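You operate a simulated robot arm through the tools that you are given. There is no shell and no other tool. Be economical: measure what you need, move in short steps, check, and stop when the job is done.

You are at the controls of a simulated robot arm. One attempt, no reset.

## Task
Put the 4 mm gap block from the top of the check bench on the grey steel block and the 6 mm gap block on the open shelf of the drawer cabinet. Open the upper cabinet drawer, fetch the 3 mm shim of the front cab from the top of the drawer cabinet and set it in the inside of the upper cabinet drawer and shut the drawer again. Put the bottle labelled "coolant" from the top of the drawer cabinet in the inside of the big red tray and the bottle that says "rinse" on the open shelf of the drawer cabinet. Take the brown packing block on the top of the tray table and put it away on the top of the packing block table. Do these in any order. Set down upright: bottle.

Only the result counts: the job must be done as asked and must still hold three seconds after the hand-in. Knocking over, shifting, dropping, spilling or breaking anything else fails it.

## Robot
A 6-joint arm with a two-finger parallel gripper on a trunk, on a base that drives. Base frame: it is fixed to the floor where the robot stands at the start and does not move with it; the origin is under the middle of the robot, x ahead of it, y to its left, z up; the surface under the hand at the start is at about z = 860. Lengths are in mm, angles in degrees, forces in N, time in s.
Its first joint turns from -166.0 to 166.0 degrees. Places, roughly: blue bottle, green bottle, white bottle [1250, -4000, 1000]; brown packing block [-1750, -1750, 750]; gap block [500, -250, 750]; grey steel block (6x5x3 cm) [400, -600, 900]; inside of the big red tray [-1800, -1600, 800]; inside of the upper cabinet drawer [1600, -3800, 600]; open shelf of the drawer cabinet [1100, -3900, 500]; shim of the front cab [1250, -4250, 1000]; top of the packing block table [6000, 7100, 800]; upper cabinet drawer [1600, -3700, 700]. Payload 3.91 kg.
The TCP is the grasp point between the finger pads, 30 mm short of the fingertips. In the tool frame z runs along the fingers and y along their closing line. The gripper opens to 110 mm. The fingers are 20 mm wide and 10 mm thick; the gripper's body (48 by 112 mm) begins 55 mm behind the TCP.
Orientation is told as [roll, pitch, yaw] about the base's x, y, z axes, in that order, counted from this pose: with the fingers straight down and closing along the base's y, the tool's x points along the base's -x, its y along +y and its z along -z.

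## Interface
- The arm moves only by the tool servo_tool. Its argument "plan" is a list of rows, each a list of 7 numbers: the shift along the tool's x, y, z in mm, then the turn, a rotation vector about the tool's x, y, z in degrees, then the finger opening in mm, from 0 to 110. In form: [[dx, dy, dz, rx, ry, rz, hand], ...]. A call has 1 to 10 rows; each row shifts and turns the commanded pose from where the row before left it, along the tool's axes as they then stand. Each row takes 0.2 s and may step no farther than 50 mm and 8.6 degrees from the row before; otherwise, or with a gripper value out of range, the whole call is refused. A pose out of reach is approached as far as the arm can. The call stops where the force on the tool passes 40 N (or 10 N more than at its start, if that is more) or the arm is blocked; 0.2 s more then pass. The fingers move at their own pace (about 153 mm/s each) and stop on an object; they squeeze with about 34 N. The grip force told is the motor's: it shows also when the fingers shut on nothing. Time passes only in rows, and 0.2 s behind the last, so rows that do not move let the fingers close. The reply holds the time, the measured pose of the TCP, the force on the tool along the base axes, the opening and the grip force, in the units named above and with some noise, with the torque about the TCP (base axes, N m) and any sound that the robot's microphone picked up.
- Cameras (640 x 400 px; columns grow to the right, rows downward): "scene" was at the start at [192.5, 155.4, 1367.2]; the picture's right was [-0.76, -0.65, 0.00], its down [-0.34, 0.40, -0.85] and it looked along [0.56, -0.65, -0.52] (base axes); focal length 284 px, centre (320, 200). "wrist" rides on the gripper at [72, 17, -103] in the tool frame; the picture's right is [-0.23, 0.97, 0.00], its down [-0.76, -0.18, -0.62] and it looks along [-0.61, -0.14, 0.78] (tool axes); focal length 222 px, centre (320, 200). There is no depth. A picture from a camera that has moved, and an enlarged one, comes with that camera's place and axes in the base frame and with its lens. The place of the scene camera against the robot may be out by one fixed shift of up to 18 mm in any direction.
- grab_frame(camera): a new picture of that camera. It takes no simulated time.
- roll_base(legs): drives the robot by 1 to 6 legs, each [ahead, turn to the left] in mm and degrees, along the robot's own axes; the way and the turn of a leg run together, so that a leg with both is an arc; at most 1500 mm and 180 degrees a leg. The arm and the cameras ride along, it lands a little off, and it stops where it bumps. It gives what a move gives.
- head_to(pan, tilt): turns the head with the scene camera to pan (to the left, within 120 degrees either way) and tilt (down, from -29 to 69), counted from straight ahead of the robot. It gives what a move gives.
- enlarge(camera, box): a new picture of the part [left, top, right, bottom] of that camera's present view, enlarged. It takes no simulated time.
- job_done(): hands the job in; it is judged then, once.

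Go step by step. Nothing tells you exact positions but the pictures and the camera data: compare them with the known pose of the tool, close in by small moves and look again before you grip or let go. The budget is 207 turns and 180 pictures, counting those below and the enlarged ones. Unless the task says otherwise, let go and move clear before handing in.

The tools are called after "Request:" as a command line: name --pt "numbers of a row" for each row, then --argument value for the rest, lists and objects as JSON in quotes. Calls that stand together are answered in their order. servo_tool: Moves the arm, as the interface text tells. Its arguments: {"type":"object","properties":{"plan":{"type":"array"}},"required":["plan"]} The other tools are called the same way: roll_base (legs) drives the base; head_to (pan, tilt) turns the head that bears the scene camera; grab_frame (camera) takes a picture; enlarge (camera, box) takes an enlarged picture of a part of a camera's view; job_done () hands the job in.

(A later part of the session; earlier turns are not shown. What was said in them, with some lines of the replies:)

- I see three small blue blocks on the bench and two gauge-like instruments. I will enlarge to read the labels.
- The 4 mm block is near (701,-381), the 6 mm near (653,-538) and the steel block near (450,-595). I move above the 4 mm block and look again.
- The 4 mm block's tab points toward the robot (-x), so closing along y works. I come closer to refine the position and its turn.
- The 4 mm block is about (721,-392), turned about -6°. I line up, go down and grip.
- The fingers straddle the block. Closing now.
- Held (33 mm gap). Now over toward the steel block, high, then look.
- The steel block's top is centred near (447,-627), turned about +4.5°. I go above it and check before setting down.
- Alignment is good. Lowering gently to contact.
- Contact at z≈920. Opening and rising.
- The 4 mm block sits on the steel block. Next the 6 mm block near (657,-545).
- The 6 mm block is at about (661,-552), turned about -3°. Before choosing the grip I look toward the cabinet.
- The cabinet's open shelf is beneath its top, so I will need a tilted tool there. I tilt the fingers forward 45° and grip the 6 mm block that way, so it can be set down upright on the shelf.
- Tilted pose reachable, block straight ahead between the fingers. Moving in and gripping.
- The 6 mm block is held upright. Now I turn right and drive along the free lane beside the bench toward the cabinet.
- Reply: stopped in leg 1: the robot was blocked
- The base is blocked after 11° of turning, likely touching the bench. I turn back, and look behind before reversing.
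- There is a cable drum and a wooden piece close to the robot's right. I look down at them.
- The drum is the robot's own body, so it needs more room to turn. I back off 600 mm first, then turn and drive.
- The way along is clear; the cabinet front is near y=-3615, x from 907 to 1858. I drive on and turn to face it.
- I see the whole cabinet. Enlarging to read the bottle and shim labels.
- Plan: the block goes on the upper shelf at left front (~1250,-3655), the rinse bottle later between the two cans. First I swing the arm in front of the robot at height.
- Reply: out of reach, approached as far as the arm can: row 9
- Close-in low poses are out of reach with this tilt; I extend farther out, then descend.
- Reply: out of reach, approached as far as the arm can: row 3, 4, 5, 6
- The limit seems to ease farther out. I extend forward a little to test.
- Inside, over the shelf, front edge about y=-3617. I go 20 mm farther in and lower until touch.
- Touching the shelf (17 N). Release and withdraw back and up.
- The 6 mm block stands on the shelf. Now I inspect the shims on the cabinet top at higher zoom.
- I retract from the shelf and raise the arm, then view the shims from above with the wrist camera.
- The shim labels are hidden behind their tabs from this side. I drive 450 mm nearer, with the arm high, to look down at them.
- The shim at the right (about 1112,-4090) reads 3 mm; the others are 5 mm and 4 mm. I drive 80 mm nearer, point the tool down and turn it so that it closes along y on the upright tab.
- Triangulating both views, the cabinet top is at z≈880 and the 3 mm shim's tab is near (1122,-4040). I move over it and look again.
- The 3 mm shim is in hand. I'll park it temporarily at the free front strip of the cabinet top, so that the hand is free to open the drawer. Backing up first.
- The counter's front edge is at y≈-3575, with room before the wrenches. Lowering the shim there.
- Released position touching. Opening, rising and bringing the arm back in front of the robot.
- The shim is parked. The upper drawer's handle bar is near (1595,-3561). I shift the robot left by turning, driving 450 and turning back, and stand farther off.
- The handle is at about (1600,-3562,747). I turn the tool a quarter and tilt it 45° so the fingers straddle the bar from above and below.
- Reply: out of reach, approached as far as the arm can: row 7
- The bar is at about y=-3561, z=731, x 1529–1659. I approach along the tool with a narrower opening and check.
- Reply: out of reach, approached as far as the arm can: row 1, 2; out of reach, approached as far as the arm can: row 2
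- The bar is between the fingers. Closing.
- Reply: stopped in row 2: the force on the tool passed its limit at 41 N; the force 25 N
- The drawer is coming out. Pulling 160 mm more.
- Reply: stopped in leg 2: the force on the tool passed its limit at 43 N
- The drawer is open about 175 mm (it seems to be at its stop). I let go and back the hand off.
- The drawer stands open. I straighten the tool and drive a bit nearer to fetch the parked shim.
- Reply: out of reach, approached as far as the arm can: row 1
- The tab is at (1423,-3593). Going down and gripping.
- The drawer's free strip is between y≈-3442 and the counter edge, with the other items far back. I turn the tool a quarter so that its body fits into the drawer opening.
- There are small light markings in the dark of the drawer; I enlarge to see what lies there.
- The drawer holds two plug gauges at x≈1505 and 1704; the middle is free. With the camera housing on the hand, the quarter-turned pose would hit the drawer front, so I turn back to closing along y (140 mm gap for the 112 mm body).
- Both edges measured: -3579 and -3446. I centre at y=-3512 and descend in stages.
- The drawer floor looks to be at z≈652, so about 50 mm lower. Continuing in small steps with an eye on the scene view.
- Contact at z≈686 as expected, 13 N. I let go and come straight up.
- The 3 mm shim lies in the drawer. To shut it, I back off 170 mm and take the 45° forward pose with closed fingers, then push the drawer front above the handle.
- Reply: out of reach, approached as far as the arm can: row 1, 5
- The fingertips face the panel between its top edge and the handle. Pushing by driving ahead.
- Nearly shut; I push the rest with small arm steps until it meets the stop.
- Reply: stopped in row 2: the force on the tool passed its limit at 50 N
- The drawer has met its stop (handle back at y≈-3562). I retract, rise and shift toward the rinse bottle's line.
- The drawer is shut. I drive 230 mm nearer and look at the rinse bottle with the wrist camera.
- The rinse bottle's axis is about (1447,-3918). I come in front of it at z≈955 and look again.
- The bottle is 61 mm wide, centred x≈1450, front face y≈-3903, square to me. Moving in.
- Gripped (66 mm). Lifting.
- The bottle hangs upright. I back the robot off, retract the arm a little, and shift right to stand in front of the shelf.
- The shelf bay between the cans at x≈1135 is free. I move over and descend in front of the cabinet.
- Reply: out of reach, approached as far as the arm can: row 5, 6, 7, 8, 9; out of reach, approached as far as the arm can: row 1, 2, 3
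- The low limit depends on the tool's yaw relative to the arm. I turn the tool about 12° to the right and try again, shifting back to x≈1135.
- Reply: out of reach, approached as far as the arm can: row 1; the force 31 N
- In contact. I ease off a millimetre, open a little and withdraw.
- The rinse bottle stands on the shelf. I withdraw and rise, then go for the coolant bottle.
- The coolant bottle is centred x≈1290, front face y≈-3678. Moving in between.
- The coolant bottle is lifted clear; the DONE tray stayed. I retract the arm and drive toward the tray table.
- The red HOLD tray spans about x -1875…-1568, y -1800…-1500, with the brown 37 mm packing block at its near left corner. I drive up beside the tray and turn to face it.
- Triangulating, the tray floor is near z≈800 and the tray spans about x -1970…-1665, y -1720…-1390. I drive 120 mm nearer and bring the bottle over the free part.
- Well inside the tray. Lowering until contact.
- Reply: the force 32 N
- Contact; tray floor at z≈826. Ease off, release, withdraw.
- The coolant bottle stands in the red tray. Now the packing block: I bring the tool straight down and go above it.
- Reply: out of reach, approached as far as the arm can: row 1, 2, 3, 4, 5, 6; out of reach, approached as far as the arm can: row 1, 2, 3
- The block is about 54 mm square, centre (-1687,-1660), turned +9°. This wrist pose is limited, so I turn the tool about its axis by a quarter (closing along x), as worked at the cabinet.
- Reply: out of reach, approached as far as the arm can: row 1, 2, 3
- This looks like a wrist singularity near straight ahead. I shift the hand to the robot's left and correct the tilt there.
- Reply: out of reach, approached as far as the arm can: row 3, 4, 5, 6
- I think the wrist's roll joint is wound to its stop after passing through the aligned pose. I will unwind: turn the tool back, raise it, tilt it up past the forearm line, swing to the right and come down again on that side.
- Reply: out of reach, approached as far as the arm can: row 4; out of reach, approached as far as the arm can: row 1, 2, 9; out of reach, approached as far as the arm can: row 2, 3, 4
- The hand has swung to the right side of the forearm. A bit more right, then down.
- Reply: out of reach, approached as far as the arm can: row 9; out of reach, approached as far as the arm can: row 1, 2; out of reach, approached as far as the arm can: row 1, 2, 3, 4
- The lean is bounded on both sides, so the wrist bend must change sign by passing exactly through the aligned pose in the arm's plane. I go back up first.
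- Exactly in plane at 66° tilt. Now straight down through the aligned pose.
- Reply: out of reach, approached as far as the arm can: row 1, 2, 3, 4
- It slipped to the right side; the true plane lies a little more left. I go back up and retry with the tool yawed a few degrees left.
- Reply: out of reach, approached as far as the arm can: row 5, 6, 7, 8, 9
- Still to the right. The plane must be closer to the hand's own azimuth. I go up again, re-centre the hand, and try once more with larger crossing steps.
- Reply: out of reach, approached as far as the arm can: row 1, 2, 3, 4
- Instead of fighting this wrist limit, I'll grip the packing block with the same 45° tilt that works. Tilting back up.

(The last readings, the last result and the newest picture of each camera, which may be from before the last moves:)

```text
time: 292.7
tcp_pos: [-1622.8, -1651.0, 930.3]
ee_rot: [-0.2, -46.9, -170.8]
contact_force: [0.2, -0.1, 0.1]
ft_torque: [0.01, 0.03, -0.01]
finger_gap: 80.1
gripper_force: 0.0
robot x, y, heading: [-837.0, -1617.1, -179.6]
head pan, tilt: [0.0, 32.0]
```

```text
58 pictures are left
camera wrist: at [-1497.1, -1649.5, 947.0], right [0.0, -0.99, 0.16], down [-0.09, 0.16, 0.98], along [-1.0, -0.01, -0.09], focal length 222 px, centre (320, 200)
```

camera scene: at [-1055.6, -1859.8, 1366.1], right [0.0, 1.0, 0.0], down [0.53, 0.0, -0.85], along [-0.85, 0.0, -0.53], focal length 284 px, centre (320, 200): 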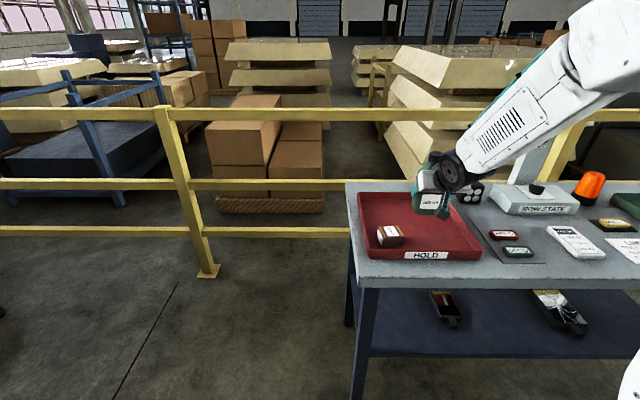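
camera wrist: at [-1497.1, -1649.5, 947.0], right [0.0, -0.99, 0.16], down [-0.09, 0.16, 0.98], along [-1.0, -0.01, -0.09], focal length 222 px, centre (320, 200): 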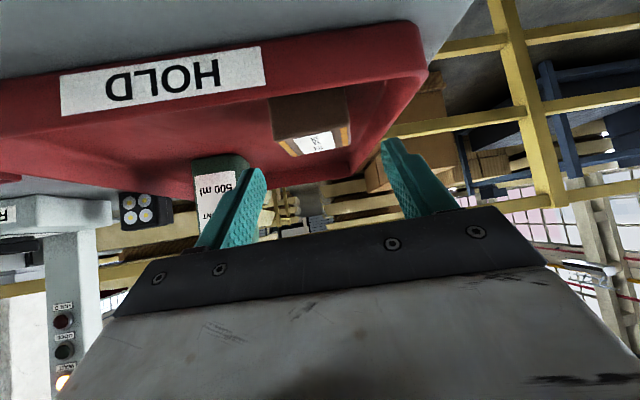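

Two views give the block as a ~50 mm cube, centre (-1680,-1658), top z≈882. The tilted pose clears the rim; moving in.

Request:
servo_tool --pt "8.3 -0.9 41.6 0 0 0 72" --pt "0 0 0 0 0 0 72"

Request:
grab_frame --camera "wrist"

```text
time: 293.3
tcp_pos: [-1649.4, -1652.7, 895.9]
ee_rot: [-0.2, -46.9, -170.9]
contact_force: [0.3, -0.5, 1.5]
ft_torque: [0.02, 0.01, -0.01]
finger_gap: 72.0
gripper_force: 0.0
robot x, y, heading: [-840.7, -1614.5, -179.8]
head pan, tilt: [0.0, 32.0]
```

```text
57 pictures are left
camera wrist: at [-1522.3, -1652.0, 913.0], right [0.0, -0.99, 0.16], down [-0.09, 0.16, 0.98], along [-1.0, -0.01, -0.09], focal length 222 px, centre (320, 200)
```

wrist: 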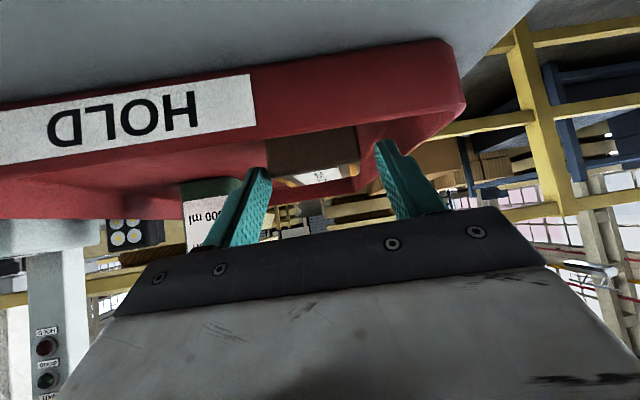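

Request:
servo_tool --pt "4.2 0 20.8 0 0 0 72" --pt "4.2 0 20.8 0 0 0 72" --pt "0 0 0 0 0 0 72"

Request:
grab_frame --camera "wrist"

Request:
enlarge --camera "scene" --box '[330, 150, 570, 300]'

```text
time: 293.9
tcp_pos: [-1666.0, -1656.8, 873.8]
ee_rot: [-0.3, -47.2, -170.8]
contact_force: [26.1, 5.3, 30.0]
ft_torque: [-1.04, -0.52, 1.15]
finger_gap: 71.6
gripper_force: 0.1
robot x, y, heading: [-838.5, -1616.0, -179.5]
head pan, tilt: [0.0, 32.0]
stopped in row 2: the force on the tool passed its limit at 63 N (the readings are from after the stop); the commanded pose is now the measured one
```

```text
56 pictures are left
camera wrist: at [-1539.0, -1655.2, 889.7], right [0.0, -0.99, 0.16], down [-0.09, 0.16, 0.98], along [-1.0, -0.01, -0.09], focal length 222 px, centre (320, 200)
```

wrist: 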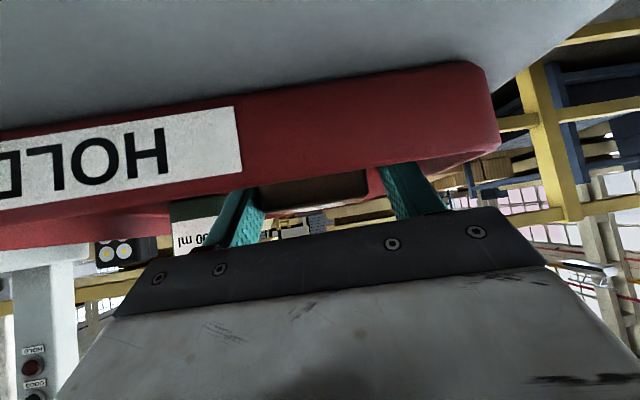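

```text
2.67 times, centred on (450, 225) of scene
camera zoom: at [-1053.3, -1859.4, 1366.5], right [0.0, 1.0, 0.0], down [0.53, 0.0, -0.85], along [-0.85, 0.0, -0.53], focal length 758 px, centre (-27, 133)
```

zoom: 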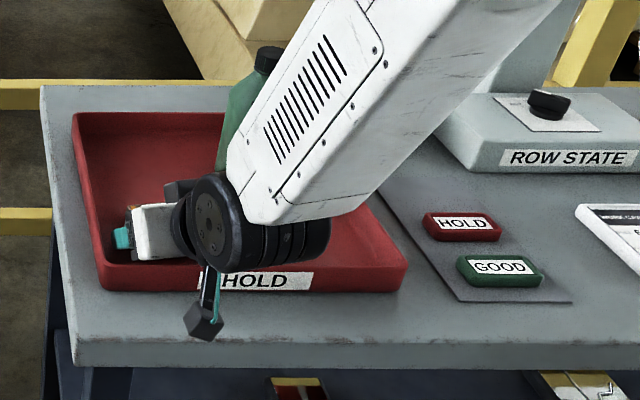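

The tip of the left finger touched the tray's sloping wall. I rise 9 mm straight up and close on the block there.

Request:
servo_tool --pt "-6.6 0 -6.1 0 0 0 72" --pt "0 0 0 0 0 0 60" --pt "0 0 0 0 0 0 30" --pt "0 0 0 0 0 0 30" --pt "0 0 0 0 0 0 30"

Request:
enlarge --camera "scene" --box '[330, 150, 570, 300]'

```text
time: 295.1
tcp_pos: [-1667.9, -1657.2, 880.1]
ee_rot: [-0.2, -46.9, -170.7]
contact_force: [0.2, 0.0, 0.3]
ft_torque: [-0.01, -0.05, -0.01]
finger_gap: 59.5
gripper_force: 33.9
robot x, y, heading: [-839.1, -1615.3, -179.7]
head pan, tilt: [0.0, 32.0]
```

```text
2.67 times, centred on (450, 225) of scene
camera zoom: at [-1055.5, -1859.8, 1366.1], right [0.0, 1.0, 0.0], down [0.53, 0.0, -0.85], along [-0.85, 0.0, -0.53], focal length 758 px, centre (-27, 133)
```

zoom: 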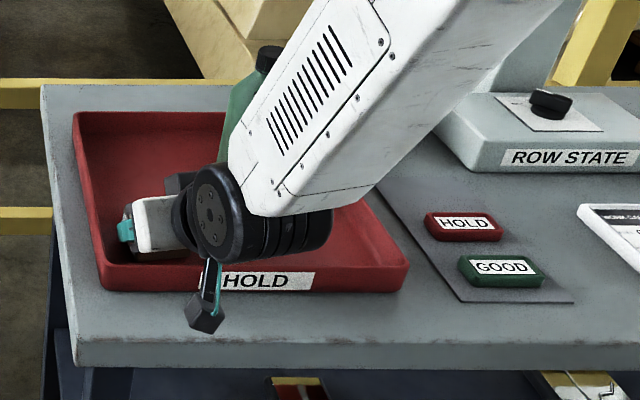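

Held (59.5 mm). Lifting.

Request:
servo_tool --pt "-14 0 -13 0 0 0 30" --pt "-33 0 -30.7 0 0 0 30" --pt "-33 0 -30.7 0 0 0 30" --pt "-33 0 -30.7 0 0 0 30" --pt "-33 0 -30.7 0 0 0 30" --pt "-33 0 -30.7 0 0 0 30" --pt "0 0 0 0 0 0 30"

Request:
grab_frame --camera "wrist"

Request:
grab_frame --camera "scene"

```text
time: 296.6
tcp_pos: [-1667.2, -1664.7, 1093.0]
ee_rot: [3.2, -47.2, -174.1]
contact_force: [-0.4, 1.8, -1.5]
ft_torque: [-0.01, 0.02, 0.12]
finger_gap: 59.3
gripper_force: 34.1
out of reach, approached as far as the arm can: row 4, 5
robot x, y, heading: [-840.1, -1619.0, -179.9]
head pan, tilt: [0.0, 32.0]
```

```text
53 pictures are left
camera wrist: at [-1540.4, -1664.6, 1110.1], right [-0.01, -0.98, 0.2], down [-0.09, 0.2, 0.97], along [-1.0, 0.0, -0.09], focal length 222 px, centre (320, 200)
```

wrist: 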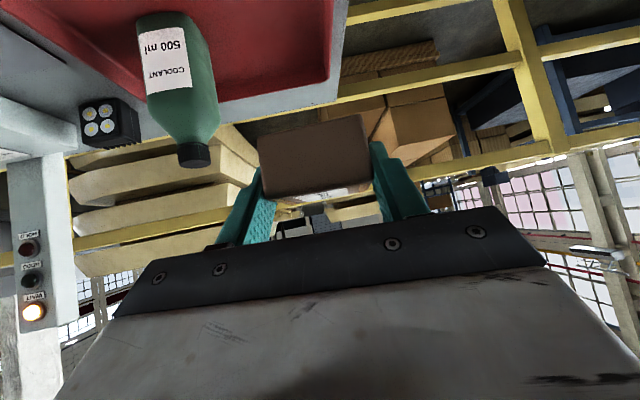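

```text
52 pictures are left
camera scene: at [-1055.7, -1859.7, 1366.1], right [0.0, 1.0, 0.0], down [0.53, 0.0, -0.85], along [-0.85, 0.0, -0.53], focal length 284 px, centre (320, 200)
```

scene: 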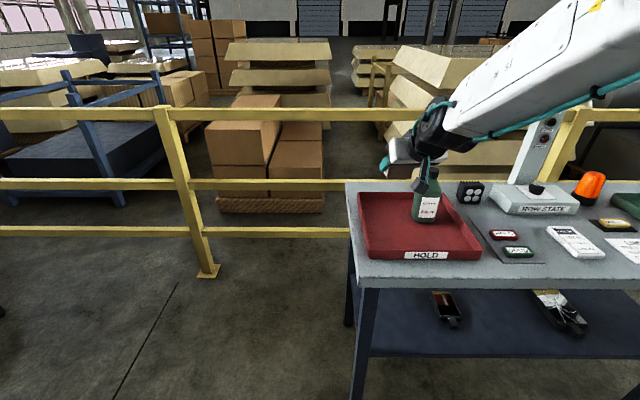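

The packing block is in hand and the coolant still stands. The target table is far, at about (6000,7100); I drive out around the bench end first.

Request:
roll_base --legs '[[-150, 0], [0, 90], [930, 0], [0, 90], [1300, 0], [1300, 0]]'

Request:
head_to --pan 45 --tilt 12

Request:
grab_frame --camera "scene"

```text
time: 322.7
tcp_pos: [2796.9, -2390.6, 1092.7]
ee_rot: [0.3, -47.2, 10.7]
contact_force: [0.0, -0.1, -0.9]
ft_torque: [-0.03, 0.02, -0.02]
finger_gap: 59.1
gripper_force: 34.0
robot x, y, heading: [1970.3, -2459.1, 1.7]
head pan, tilt: [0.0, 32.0]
```

```text
time: 323.8
tcp_pos: [2796.8, -2390.7, 1093.0]
ee_rot: [0.4, -47.2, 10.8]
contact_force: [0.3, 0.5, -1.0]
ft_torque: [-0.03, 0.01, 0.02]
finger_gap: 59.6
gripper_force: 33.9
robot x, y, heading: [1968.1, -2461.7, 1.7]
head pan, tilt: [45.0, 12.0]
```

```text
51 pictures are left
camera scene: at [2163.3, -2162.9, 1398.3], right [0.73, -0.69, 0.0], down [-0.14, -0.15, -0.98], along [0.67, 0.71, -0.21], focal length 284 px, centre (320, 200)
```

scene: 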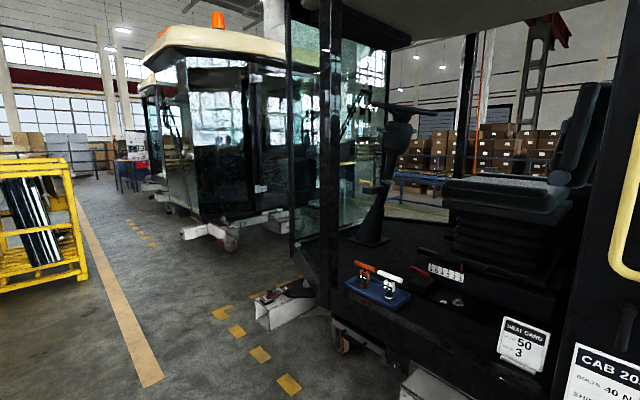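

A cab stands close on the right (x≳3150); the lane runs at x≈2400–2950. I drive diagonally into the lane heading north.

Request:
roll_base --legs '[[0, 72.5], [1280, 0], [1250, 0], [0, 15.8]]'

Request:
head_to --pan -15 --tilt 12

Request:
grab_frame --camera "scene"

```text
time: 340.1
tcp_pos: [2516.1, 793.0, 1092.9]
ee_rot: [0.4, -47.2, 100.7]
contact_force: [-0.1, 0.0, -0.8]
ft_torque: [0.01, -0.01, 0.02]
finger_gap: 59.7
gripper_force: 34.6
robot x, y, heading: [2589.2, -30.9, 91.9]
head pan, tilt: [45.0, 12.0]
```

```text
time: 341.4
tcp_pos: [2515.7, 793.5, 1093.2]
ee_rot: [0.4, -47.1, 100.8]
contact_force: [0.3, 0.0, -1.8]
ft_torque: [0.0, 0.0, 0.0]
finger_gap: 59.4
gripper_force: 33.5
robot x, y, heading: [2589.9, -32.4, 91.7]
head pan, tilt: [-15.0, 12.0]
```

```text
50 pictures are left
camera scene: at [2373.9, 173.1, 1398.3], right [0.97, -0.23, 0.0], down [-0.05, -0.2, -0.98], along [0.22, 0.95, -0.21], focal length 284 px, centre (320, 200)
```

scene: 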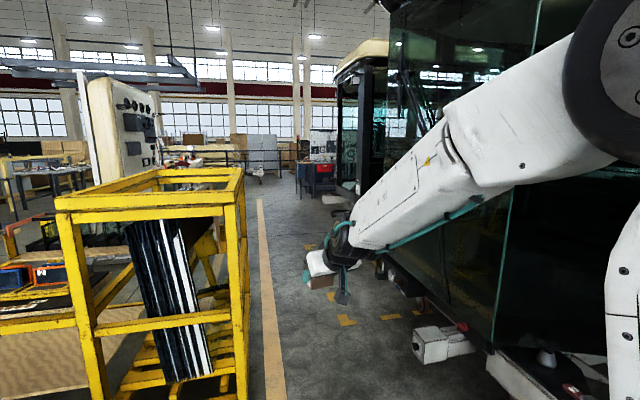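

Request:
roll_base --legs '[[0, -8], [1300, 0], [0, 4], [1350, 0]]'

Request:
head_to --pan -25 --tilt 8

Request:
grab_frame --camera "scene"

```text
time: 355.4
tcp_pos: [2773.6, 3435.5, 1090.6]
ee_rot: [0.5, -47.3, 97.0]
contact_force: [-0.3, -0.2, -1.6]
ft_torque: [-0.05, 0.01, 0.02]
finger_gap: 59.5
gripper_force: 33.7
robot x, y, heading: [2789.9, 2610.5, 87.9]
head pan, tilt: [-15.0, 12.0]
```

```text
time: 356.1
tcp_pos: [2773.8, 3436.8, 1092.5]
ee_rot: [0.4, -47.2, 97.0]
contact_force: [-0.9, 0.2, -1.8]
ft_torque: [-0.02, -0.01, 0.0]
finger_gap: 59.4
gripper_force: 34.4
robot x, y, heading: [2788.3, 2606.1, 88.3]
head pan, tilt: [-25.0, 8.0]
```

```text
49 pictures are left
camera scene: at [2607.0, 2820.3, 1404.8], right [0.89, -0.45, 0.0], down [-0.06, -0.12, -0.99], along [0.45, 0.88, -0.14], focal length 284 px, centre (320, 200)
```

scene: 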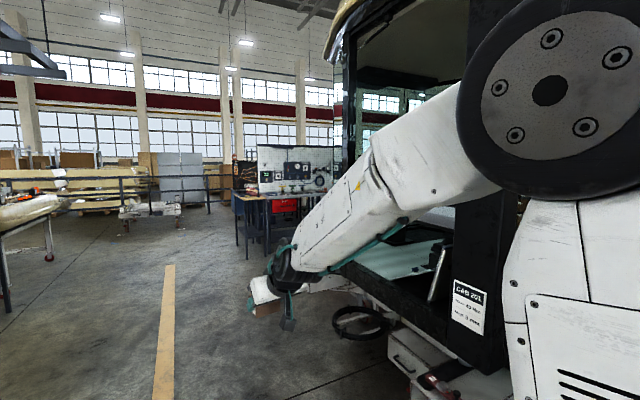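

Request:
roll_base --legs '[[1400, 0], [1350, 0]]'

Request:
head_to --pan -60 --tilt 12

Request:
grab_frame --camera "scene"

Request:
head_to --pan 10 --tilt 12

Request:
grab_frame --camera "scene"

```text
time: 369.4
tcp_pos: [2868.1, 6176.9, 1093.5]
ee_rot: [0.5, -47.2, 97.3]
contact_force: [0.9, 0.0, -0.7]
ft_torque: [-0.01, -0.03, -0.01]
finger_gap: 59.5
gripper_force: 33.8
robot x, y, heading: [2893.2, 5347.8, 88.2]
head pan, tilt: [-25.0, 8.0]
```

```text
time: 370.4
tcp_pos: [2869.5, 6175.4, 1092.2]
ee_rot: [0.4, -47.2, 97.3]
contact_force: [-0.1, -1.0, -0.7]
ft_torque: [-0.03, -0.02, -0.02]
finger_gap: 59.3
gripper_force: 33.5
robot x, y, heading: [2891.2, 5346.3, 88.4]
head pan, tilt: [-60.0, 12.0]
```

```text
48 pictures are left
camera scene: at [2745.7, 5520.6, 1398.4], right [0.48, -0.88, 0.0], down [-0.18, -0.1, -0.98], along [0.86, 0.47, -0.21], focal length 284 px, centre (320, 200)
```

scene: 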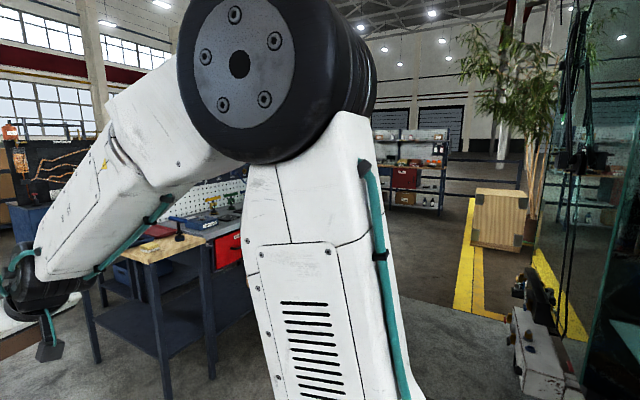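

```text
time: 371.8
tcp_pos: [2869.8, 6176.0, 1092.3]
ee_rot: [0.4, -47.2, 97.4]
contact_force: [-0.6, 0.0, -1.9]
ft_torque: [-0.01, 0.02, -0.01]
finger_gap: 59.4
gripper_force: 33.9
robot x, y, heading: [2893.5, 5348.0, 88.3]
head pan, tilt: [10.0, 12.0]
```

```text
47 pictures are left
camera scene: at [2650.2, 5568.5, 1398.3], right [0.99, 0.14, 0.0], down [0.03, -0.21, -0.98], along [-0.14, 0.97, -0.21], focal length 284 px, centre (320, 200)
```

scene: 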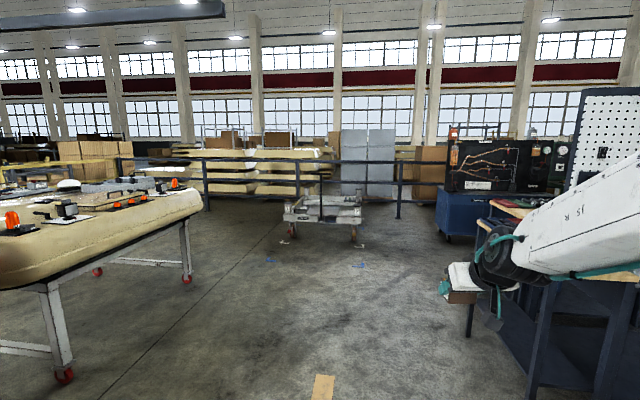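

The workstation table is on the right ahead (x≥3460, y≥6815). I go a bit further north, then turn east along y≈5950.

Request:
roll_base --legs '[[600, 0], [0, -88], [1100, 0]]'

Request:
head_to --pan 25 --tilt 12

Request:
grab_frame --camera "scene"

```text
time: 384.3
tcp_pos: [4836.4, 6095.7, 1091.9]
ee_rot: [0.4, -47.2, 12.2]
contact_force: [0.3, -0.6, -1.3]
ft_torque: [0.02, 0.04, 0.0]
finger_gap: 59.4
gripper_force: 34.1
robot x, y, heading: [4013.7, 6001.5, 3.2]
head pan, tilt: [10.0, 12.0]
```

```text
time: 385.0
tcp_pos: [4836.9, 6095.3, 1091.7]
ee_rot: [0.3, -47.2, 12.3]
contact_force: [-0.3, 1.0, -1.3]
ft_torque: [-0.02, 0.03, 0.01]
finger_gap: 59.5
gripper_force: 33.3
robot x, y, heading: [4016.9, 6004.8, 3.2]
head pan, tilt: [25.0, 12.0]
```

```text
46 pictures are left
camera scene: at [4217.1, 6280.5, 1398.3], right [0.47, -0.88, 0.0], down [-0.18, -0.1, -0.98], along [0.86, 0.46, -0.21], focal length 284 px, centre (320, 200)
```

scene: 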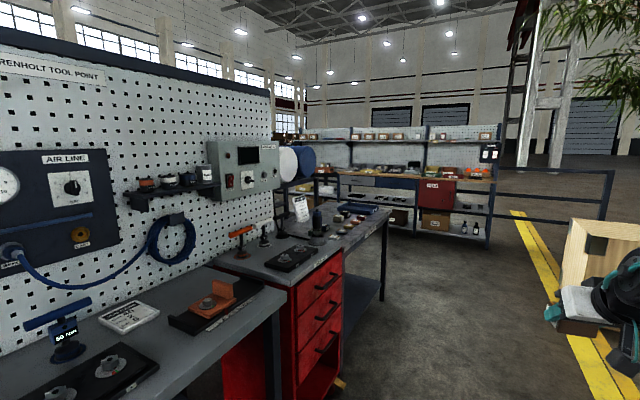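

Request:
enlarge --camera "scene" --box '[220, 170, 420, 300]'

```text
3.08 times, centred on (320, 235) of scene
camera zoom: at [4217.1, 6280.5, 1398.3], right [0.47, -0.88, 0.0], down [-0.18, -0.1, -0.98], along [0.86, 0.46, -0.21], focal length 875 px, centre (320, 92)
```

zoom: 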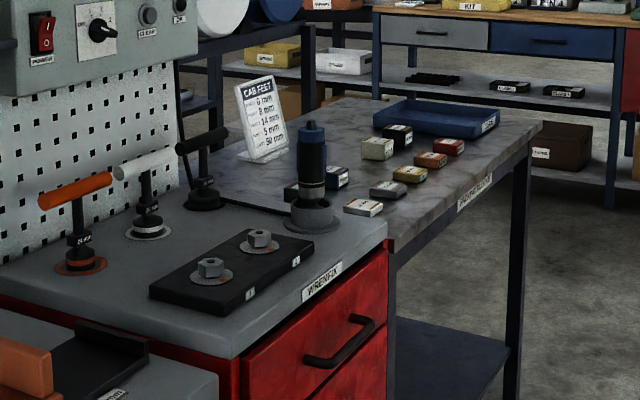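

The packing-block table (with small coloured blocks, blue tray and "CAB FEET" card) has its front edge near y≈6800, x≈5450–6350. I drive to stand in front of it, facing north.

Request:
roll_base --legs '[[0, -5], [1000, 0], [900, 0], [0, 91]]'

Request:
head_to --pan -10 --tilt 28

Request:
grab_frame --camera "scene"

```text
time: 398.9
tcp_pos: [5902.7, 6754.0, 1092.0]
ee_rot: [0.3, -47.1, 96.0]
contact_force: [-0.9, 0.0, -0.9]
ft_torque: [0.0, 0.0, 0.01]
finger_gap: 59.4
gripper_force: 33.7
robot x, y, heading: [5905.7, 5925.3, 86.8]
head pan, tilt: [25.0, 12.0]
```

```text
time: 399.9
tcp_pos: [5902.2, 6753.4, 1093.6]
ee_rot: [0.4, -47.1, 96.1]
contact_force: [-0.1, -0.1, -0.7]
ft_torque: [-0.01, 0.0, 0.01]
finger_gap: 59.4
gripper_force: 34.1
robot x, y, heading: [5907.5, 5925.4, 87.1]
head pan, tilt: [-10.0, 28.0]
```

```text
44 pictures are left
camera scene: at [5702.0, 6147.1, 1372.5], right [0.97, -0.22, 0.0], down [-0.1, -0.46, -0.88], along [0.2, 0.86, -0.47], focal length 284 px, centre (320, 200)
```

scene: 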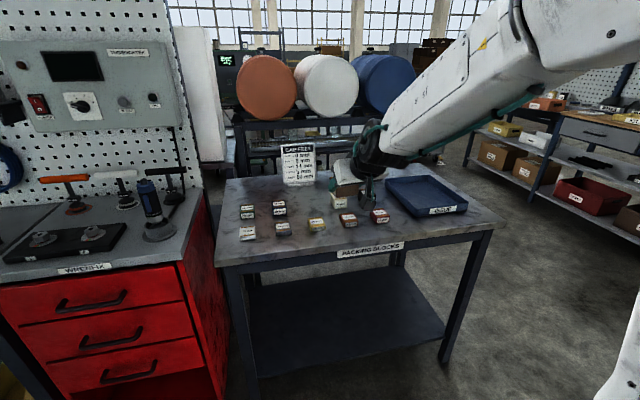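

The table is labelled "PACKING BLOCKS". The free front strip right of the red block, before the blue tray (about (6200,6845)), suits. I turn the robot 18° right to point the arm there.

Request:
roll_base --legs '[[0, -18]]'

Request:
grab_frame --camera "wrist"

Request:
grab_frame --camera "scene"

```text
time: 401.2
tcp_pos: [6152.5, 6716.0, 1093.2]
ee_rot: [0.5, -47.2, 78.5]
contact_force: [0.2, 0.5, -0.9]
ft_torque: [-0.06, 0.02, 0.01]
finger_gap: 59.4
gripper_force: 33.7
robot x, y, heading: [5907.5, 5924.2, 69.2]
head pan, tilt: [-10.0, 28.0]
```

```text
43 pictures are left
camera wrist: at [6112.7, 6594.5, 1109.3], right [-0.92, 0.34, 0.17], down [0.19, 0.02, 0.98], along [0.33, 0.94, -0.09], focal length 222 px, centre (320, 200)
```

wrist: 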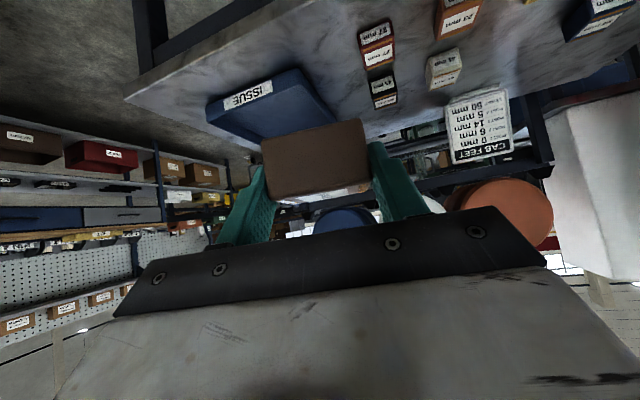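

```text
42 pictures are left
camera scene: at [5782.0, 6199.3, 1372.4], right [0.86, -0.51, 0.0], down [-0.24, -0.4, -0.88], along [0.45, 0.76, -0.47], focal length 284 px, centre (320, 200)
```

scene: 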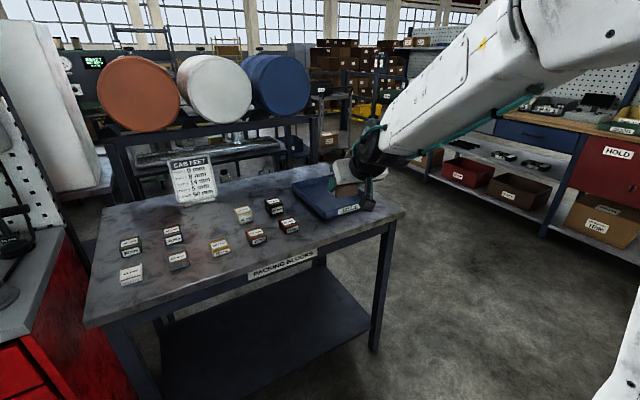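

The red block is at (6097,6933), tray front at y≈6970, table top z≈820, front edge y≈6850–6875. I drive 100 mm nearer and lower toward (6250,6905).

Request:
roll_base --legs '[[100, 0]]'

Request:
servo_tool --pt "10.7 -8.3 36.4 0 0 0 30" --pt "10.7 -8.3 36.4 0 0 0 30" --pt "10.7 -8.3 36.4 0 0 0 30" --pt "10.7 -8.3 36.4 0 0 0 30" --pt "0 0 0 0 0 0 30"

Request:
grab_frame --camera "wrist"

Request:
enlarge --camera "scene" --box '[220, 150, 460, 300]'

```text
time: 402.4
tcp_pos: [6190.0, 6808.7, 1092.2]
ee_rot: [0.3, -47.3, 78.3]
contact_force: [0.5, -0.7, -0.7]
ft_torque: [-0.01, 0.0, -0.02]
finger_gap: 59.5
gripper_force: 34.3
robot x, y, heading: [5940.2, 6018.8, 69.5]
head pan, tilt: [-10.0, 28.0]
```

```text
time: 403.6
tcp_pos: [6234.9, 6877.8, 962.0]
ee_rot: [0.5, -47.2, 78.4]
contact_force: [-0.1, -0.9, -0.6]
ft_torque: [-0.04, 0.05, -0.03]
finger_gap: 59.4
gripper_force: 34.1
robot x, y, heading: [5940.9, 6014.9, 69.4]
head pan, tilt: [-10.0, 28.0]
```

```text
41 pictures are left
camera wrist: at [6195.3, 6757.9, 979.1], right [-0.92, 0.34, 0.17], down [0.19, 0.02, 0.98], along [0.33, 0.94, -0.09], focal length 222 px, centre (320, 200)
```

wrist: 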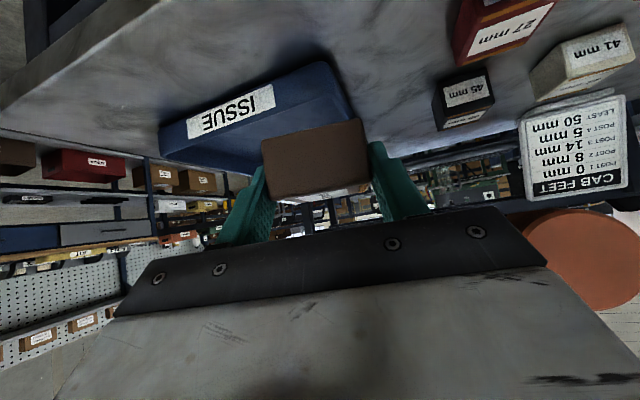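

```text
2.67 times, centred on (340, 225) of scene
camera zoom: at [5817.4, 6293.2, 1372.4], right [0.86, -0.51, 0.0], down [-0.24, -0.4, -0.88], along [0.45, 0.76, -0.47], focal length 758 px, centre (267, 133)
```

zoom: 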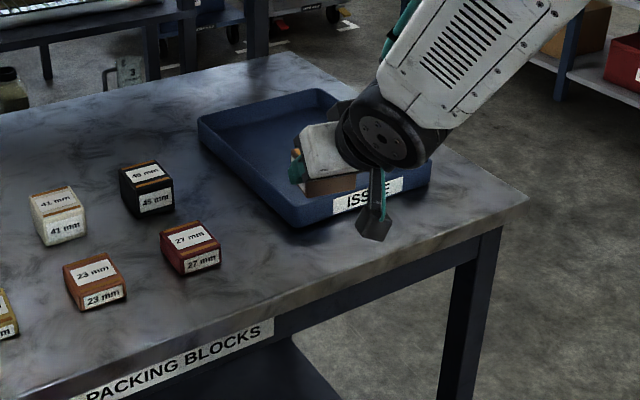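

Request:
servo_tool --pt "22.8 4.5 26.9 0 0 0 30" --pt "22.8 4.5 26.9 0 0 0 30" --pt "0 0 0 0 0 0 30"

Request:
grab_frame --camera "wrist"

Request:
enlarge --camera "scene" --box '[220, 150, 460, 300]'

```text
time: 404.4
tcp_pos: [6230.2, 6889.3, 894.2]
ee_rot: [0.5, -47.2, 78.4]
contact_force: [0.5, 0.1, -1.2]
ft_torque: [-0.03, -0.01, 0.0]
finger_gap: 59.8
gripper_force: 34.2
robot x, y, heading: [5940.3, 6019.1, 69.4]
head pan, tilt: [-10.0, 28.0]
```

```text
39 pictures are left
camera wrist: at [6189.4, 6768.7, 910.5], right [-0.92, 0.34, 0.17], down [0.19, 0.02, 0.98], along [0.33, 0.94, -0.09], focal length 222 px, centre (320, 200)
```

wrist: 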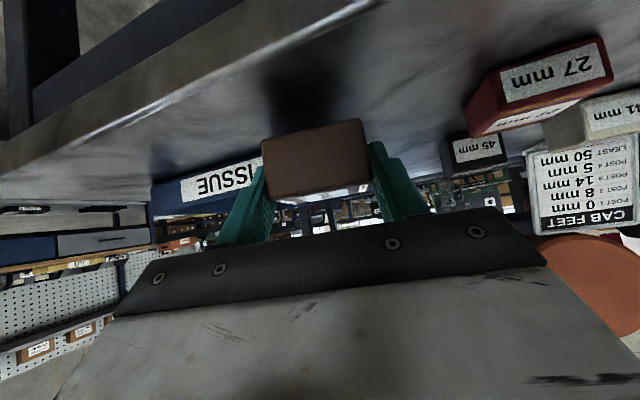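

```text
2.67 times, centred on (340, 225) of scene
camera zoom: at [5817.4, 6293.3, 1372.4], right [0.86, -0.51, 0.0], down [-0.24, -0.4, -0.88], along [0.45, 0.76, -0.47], focal length 758 px, centre (267, 133)
```

zoom: 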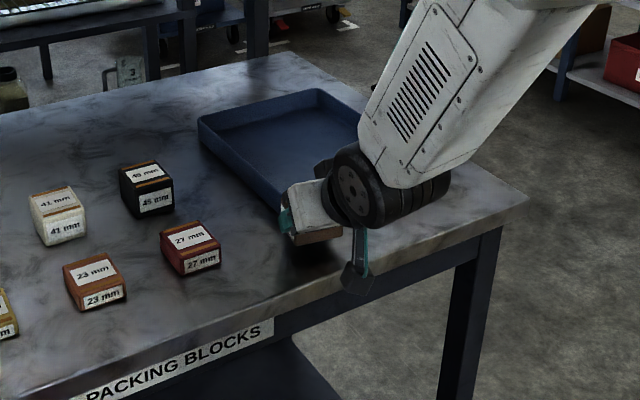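

Request:
servo_tool --pt "8.8 0 8.2 0 0 0 30" --pt "2.2 0 2 0 0 0 30" --pt "1.5 0 1.4 0 0 0 30" --pt "1.5 0 1.4 0 0 0 30" --pt "1.5 0 1.4 0 0 0 30" --pt "0 0 0 0 0 0 30"

```text
time: 405.8
tcp_pos: [6229.6, 6890.1, 875.2]
ee_rot: [0.3, -47.6, 78.5]
contact_force: [-2.8, -2.9, 29.8]
ft_torque: [-0.28, -0.07, 0.0]
finger_gap: 59.6
gripper_force: 34.1
robot x, y, heading: [5941.6, 6019.6, 69.5]
head pan, tilt: [-10.0, 28.0]
```

Contact at z≈875. Ease off, release and withdraw.

Request:
servo_tool --pt "-0.8 0 -0.8 0 0 0 30" --pt "0 0 0 0 0 0 66" --pt "0 0 0 0 0 0 76" --pt "0 0 0 0 0 0 76" --pt "0 0 -20 0 0 0 76" --pt "0 0 -40 0 0 0 76" --pt "0 0 -45 0 0 0 76" --pt "0 0 -45 0 0 0 76" --pt "0 0 0 0 0 0 76"

Request:
enlarge --camera "scene" --box '[220, 150, 460, 300]'

Request:
grab_frame --camera "wrist"

```text
time: 407.8
tcp_pos: [6206.5, 6779.2, 974.4]
ee_rot: [0.4, -47.2, 78.4]
contact_force: [0.4, 0.3, 0.4]
ft_torque: [0.0, 0.01, 0.01]
finger_gap: 75.9
gripper_force: 0.0
robot x, y, heading: [5941.2, 6018.5, 69.2]
head pan, tilt: [-10.0, 28.0]
```

```text
2.67 times, centred on (340, 225) of scene
camera zoom: at [5817.4, 6293.4, 1372.4], right [0.86, -0.51, 0.0], down [-0.24, -0.4, -0.88], along [0.45, 0.76, -0.47], focal length 758 px, centre (267, 133)
```

zoom: 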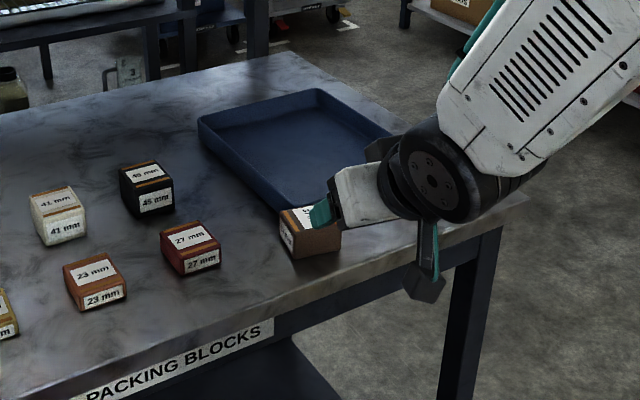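

```text
36 pictures are left
camera wrist: at [6166.9, 6658.7, 991.9], right [-0.92, 0.34, 0.17], down [0.19, 0.02, 0.98], along [0.33, 0.94, -0.09], focal length 222 px, centre (320, 200)
```

wrist: 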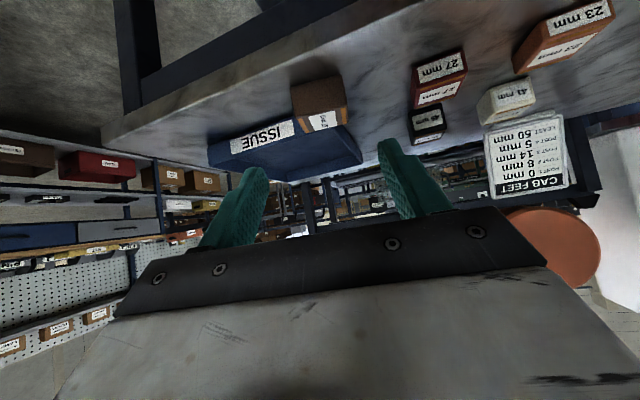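

Request:
enlarge --camera "wrist" --box '[200, 60, 400, 185]'

Request:
servo_tool --pt "-33 0 -30 0 0 0 76" --pt "-33 0 -30 0 0 0 76" --pt "0 0 0 0 0 0 76"

Request:
enlarge --camera "scene" --box '[280, 180, 380, 260]'

```text
3.20 times, centred on (300, 122) of wrist
camera zoom: at [6166.9, 6658.7, 991.9], right [-0.92, 0.34, 0.17], down [0.19, 0.02, 0.98], along [0.33, 0.94, -0.09], focal length 711 px, centre (384, 448)
```

zoom: 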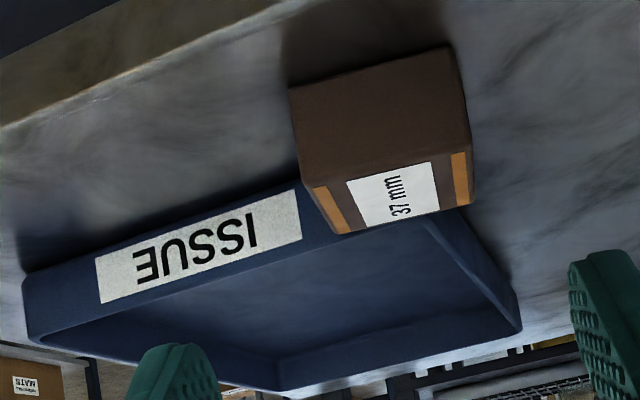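

```text
time: 408.6
tcp_pos: [6206.8, 6781.8, 1062.4]
ee_rot: [0.7, -47.3, 78.1]
contact_force: [0.4, -0.2, 0.0]
ft_torque: [0.02, 0.04, -0.01]
finger_gap: 76.2
gripper_force: 0.1
robot x, y, heading: [5939.6, 6017.8, 69.4]
head pan, tilt: [-10.0, 28.0]
```

```text
5.00 times, centred on (330, 220) of scene
camera zoom: at [5817.4, 6293.4, 1372.4], right [0.86, -0.51, 0.0], down [-0.24, -0.4, -0.88], along [0.45, 0.76, -0.47], focal length 1422 px, centre (270, 100)
```

zoom: 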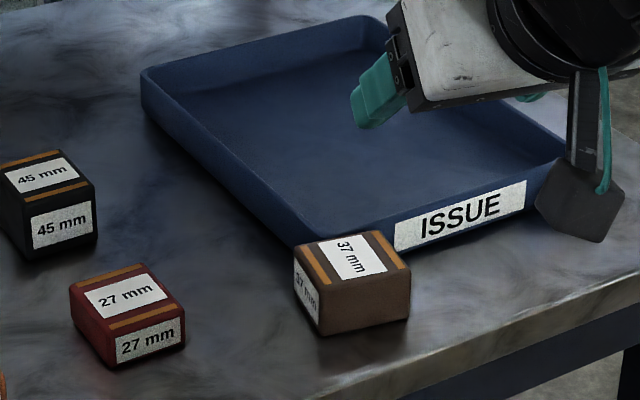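

Everything is in place: the 37 mm packing block stands flat on the packing block table, clear of the tray, and the hand is clear. Handing in.

Request:
job_done

```text
The job is handed in.
```

I did every step, and each item looked right in the camera view when I let go of it. I didn't drive back at the end to look at the earlier placements again.

- **Gap blocks:** the 4 mm block is on the grey steel block, and the 6 mm block is on the open shelf of the drawer cabinet.
- **Shim:** the 3 mm shim is inside the upper cabinet drawer, and I pushed the drawer shut until it met its stop. The visible shim labels gave only the thickness, so I picked the only one marked 3 mm.
- **Bottles:** the coolant bottle is upright in the big red tray, and the rinse bottle is upright on the open shelf.
- **Packing block:** the brown packing block, labelled 37 mm, was inside the red tray on the tray table. It now sits flat on the packing block table.

During the job the robot's base was blocked once, early on, probably by the bench. Later a fingertip touched the wall of the red tray. I saw nothing shift either time.
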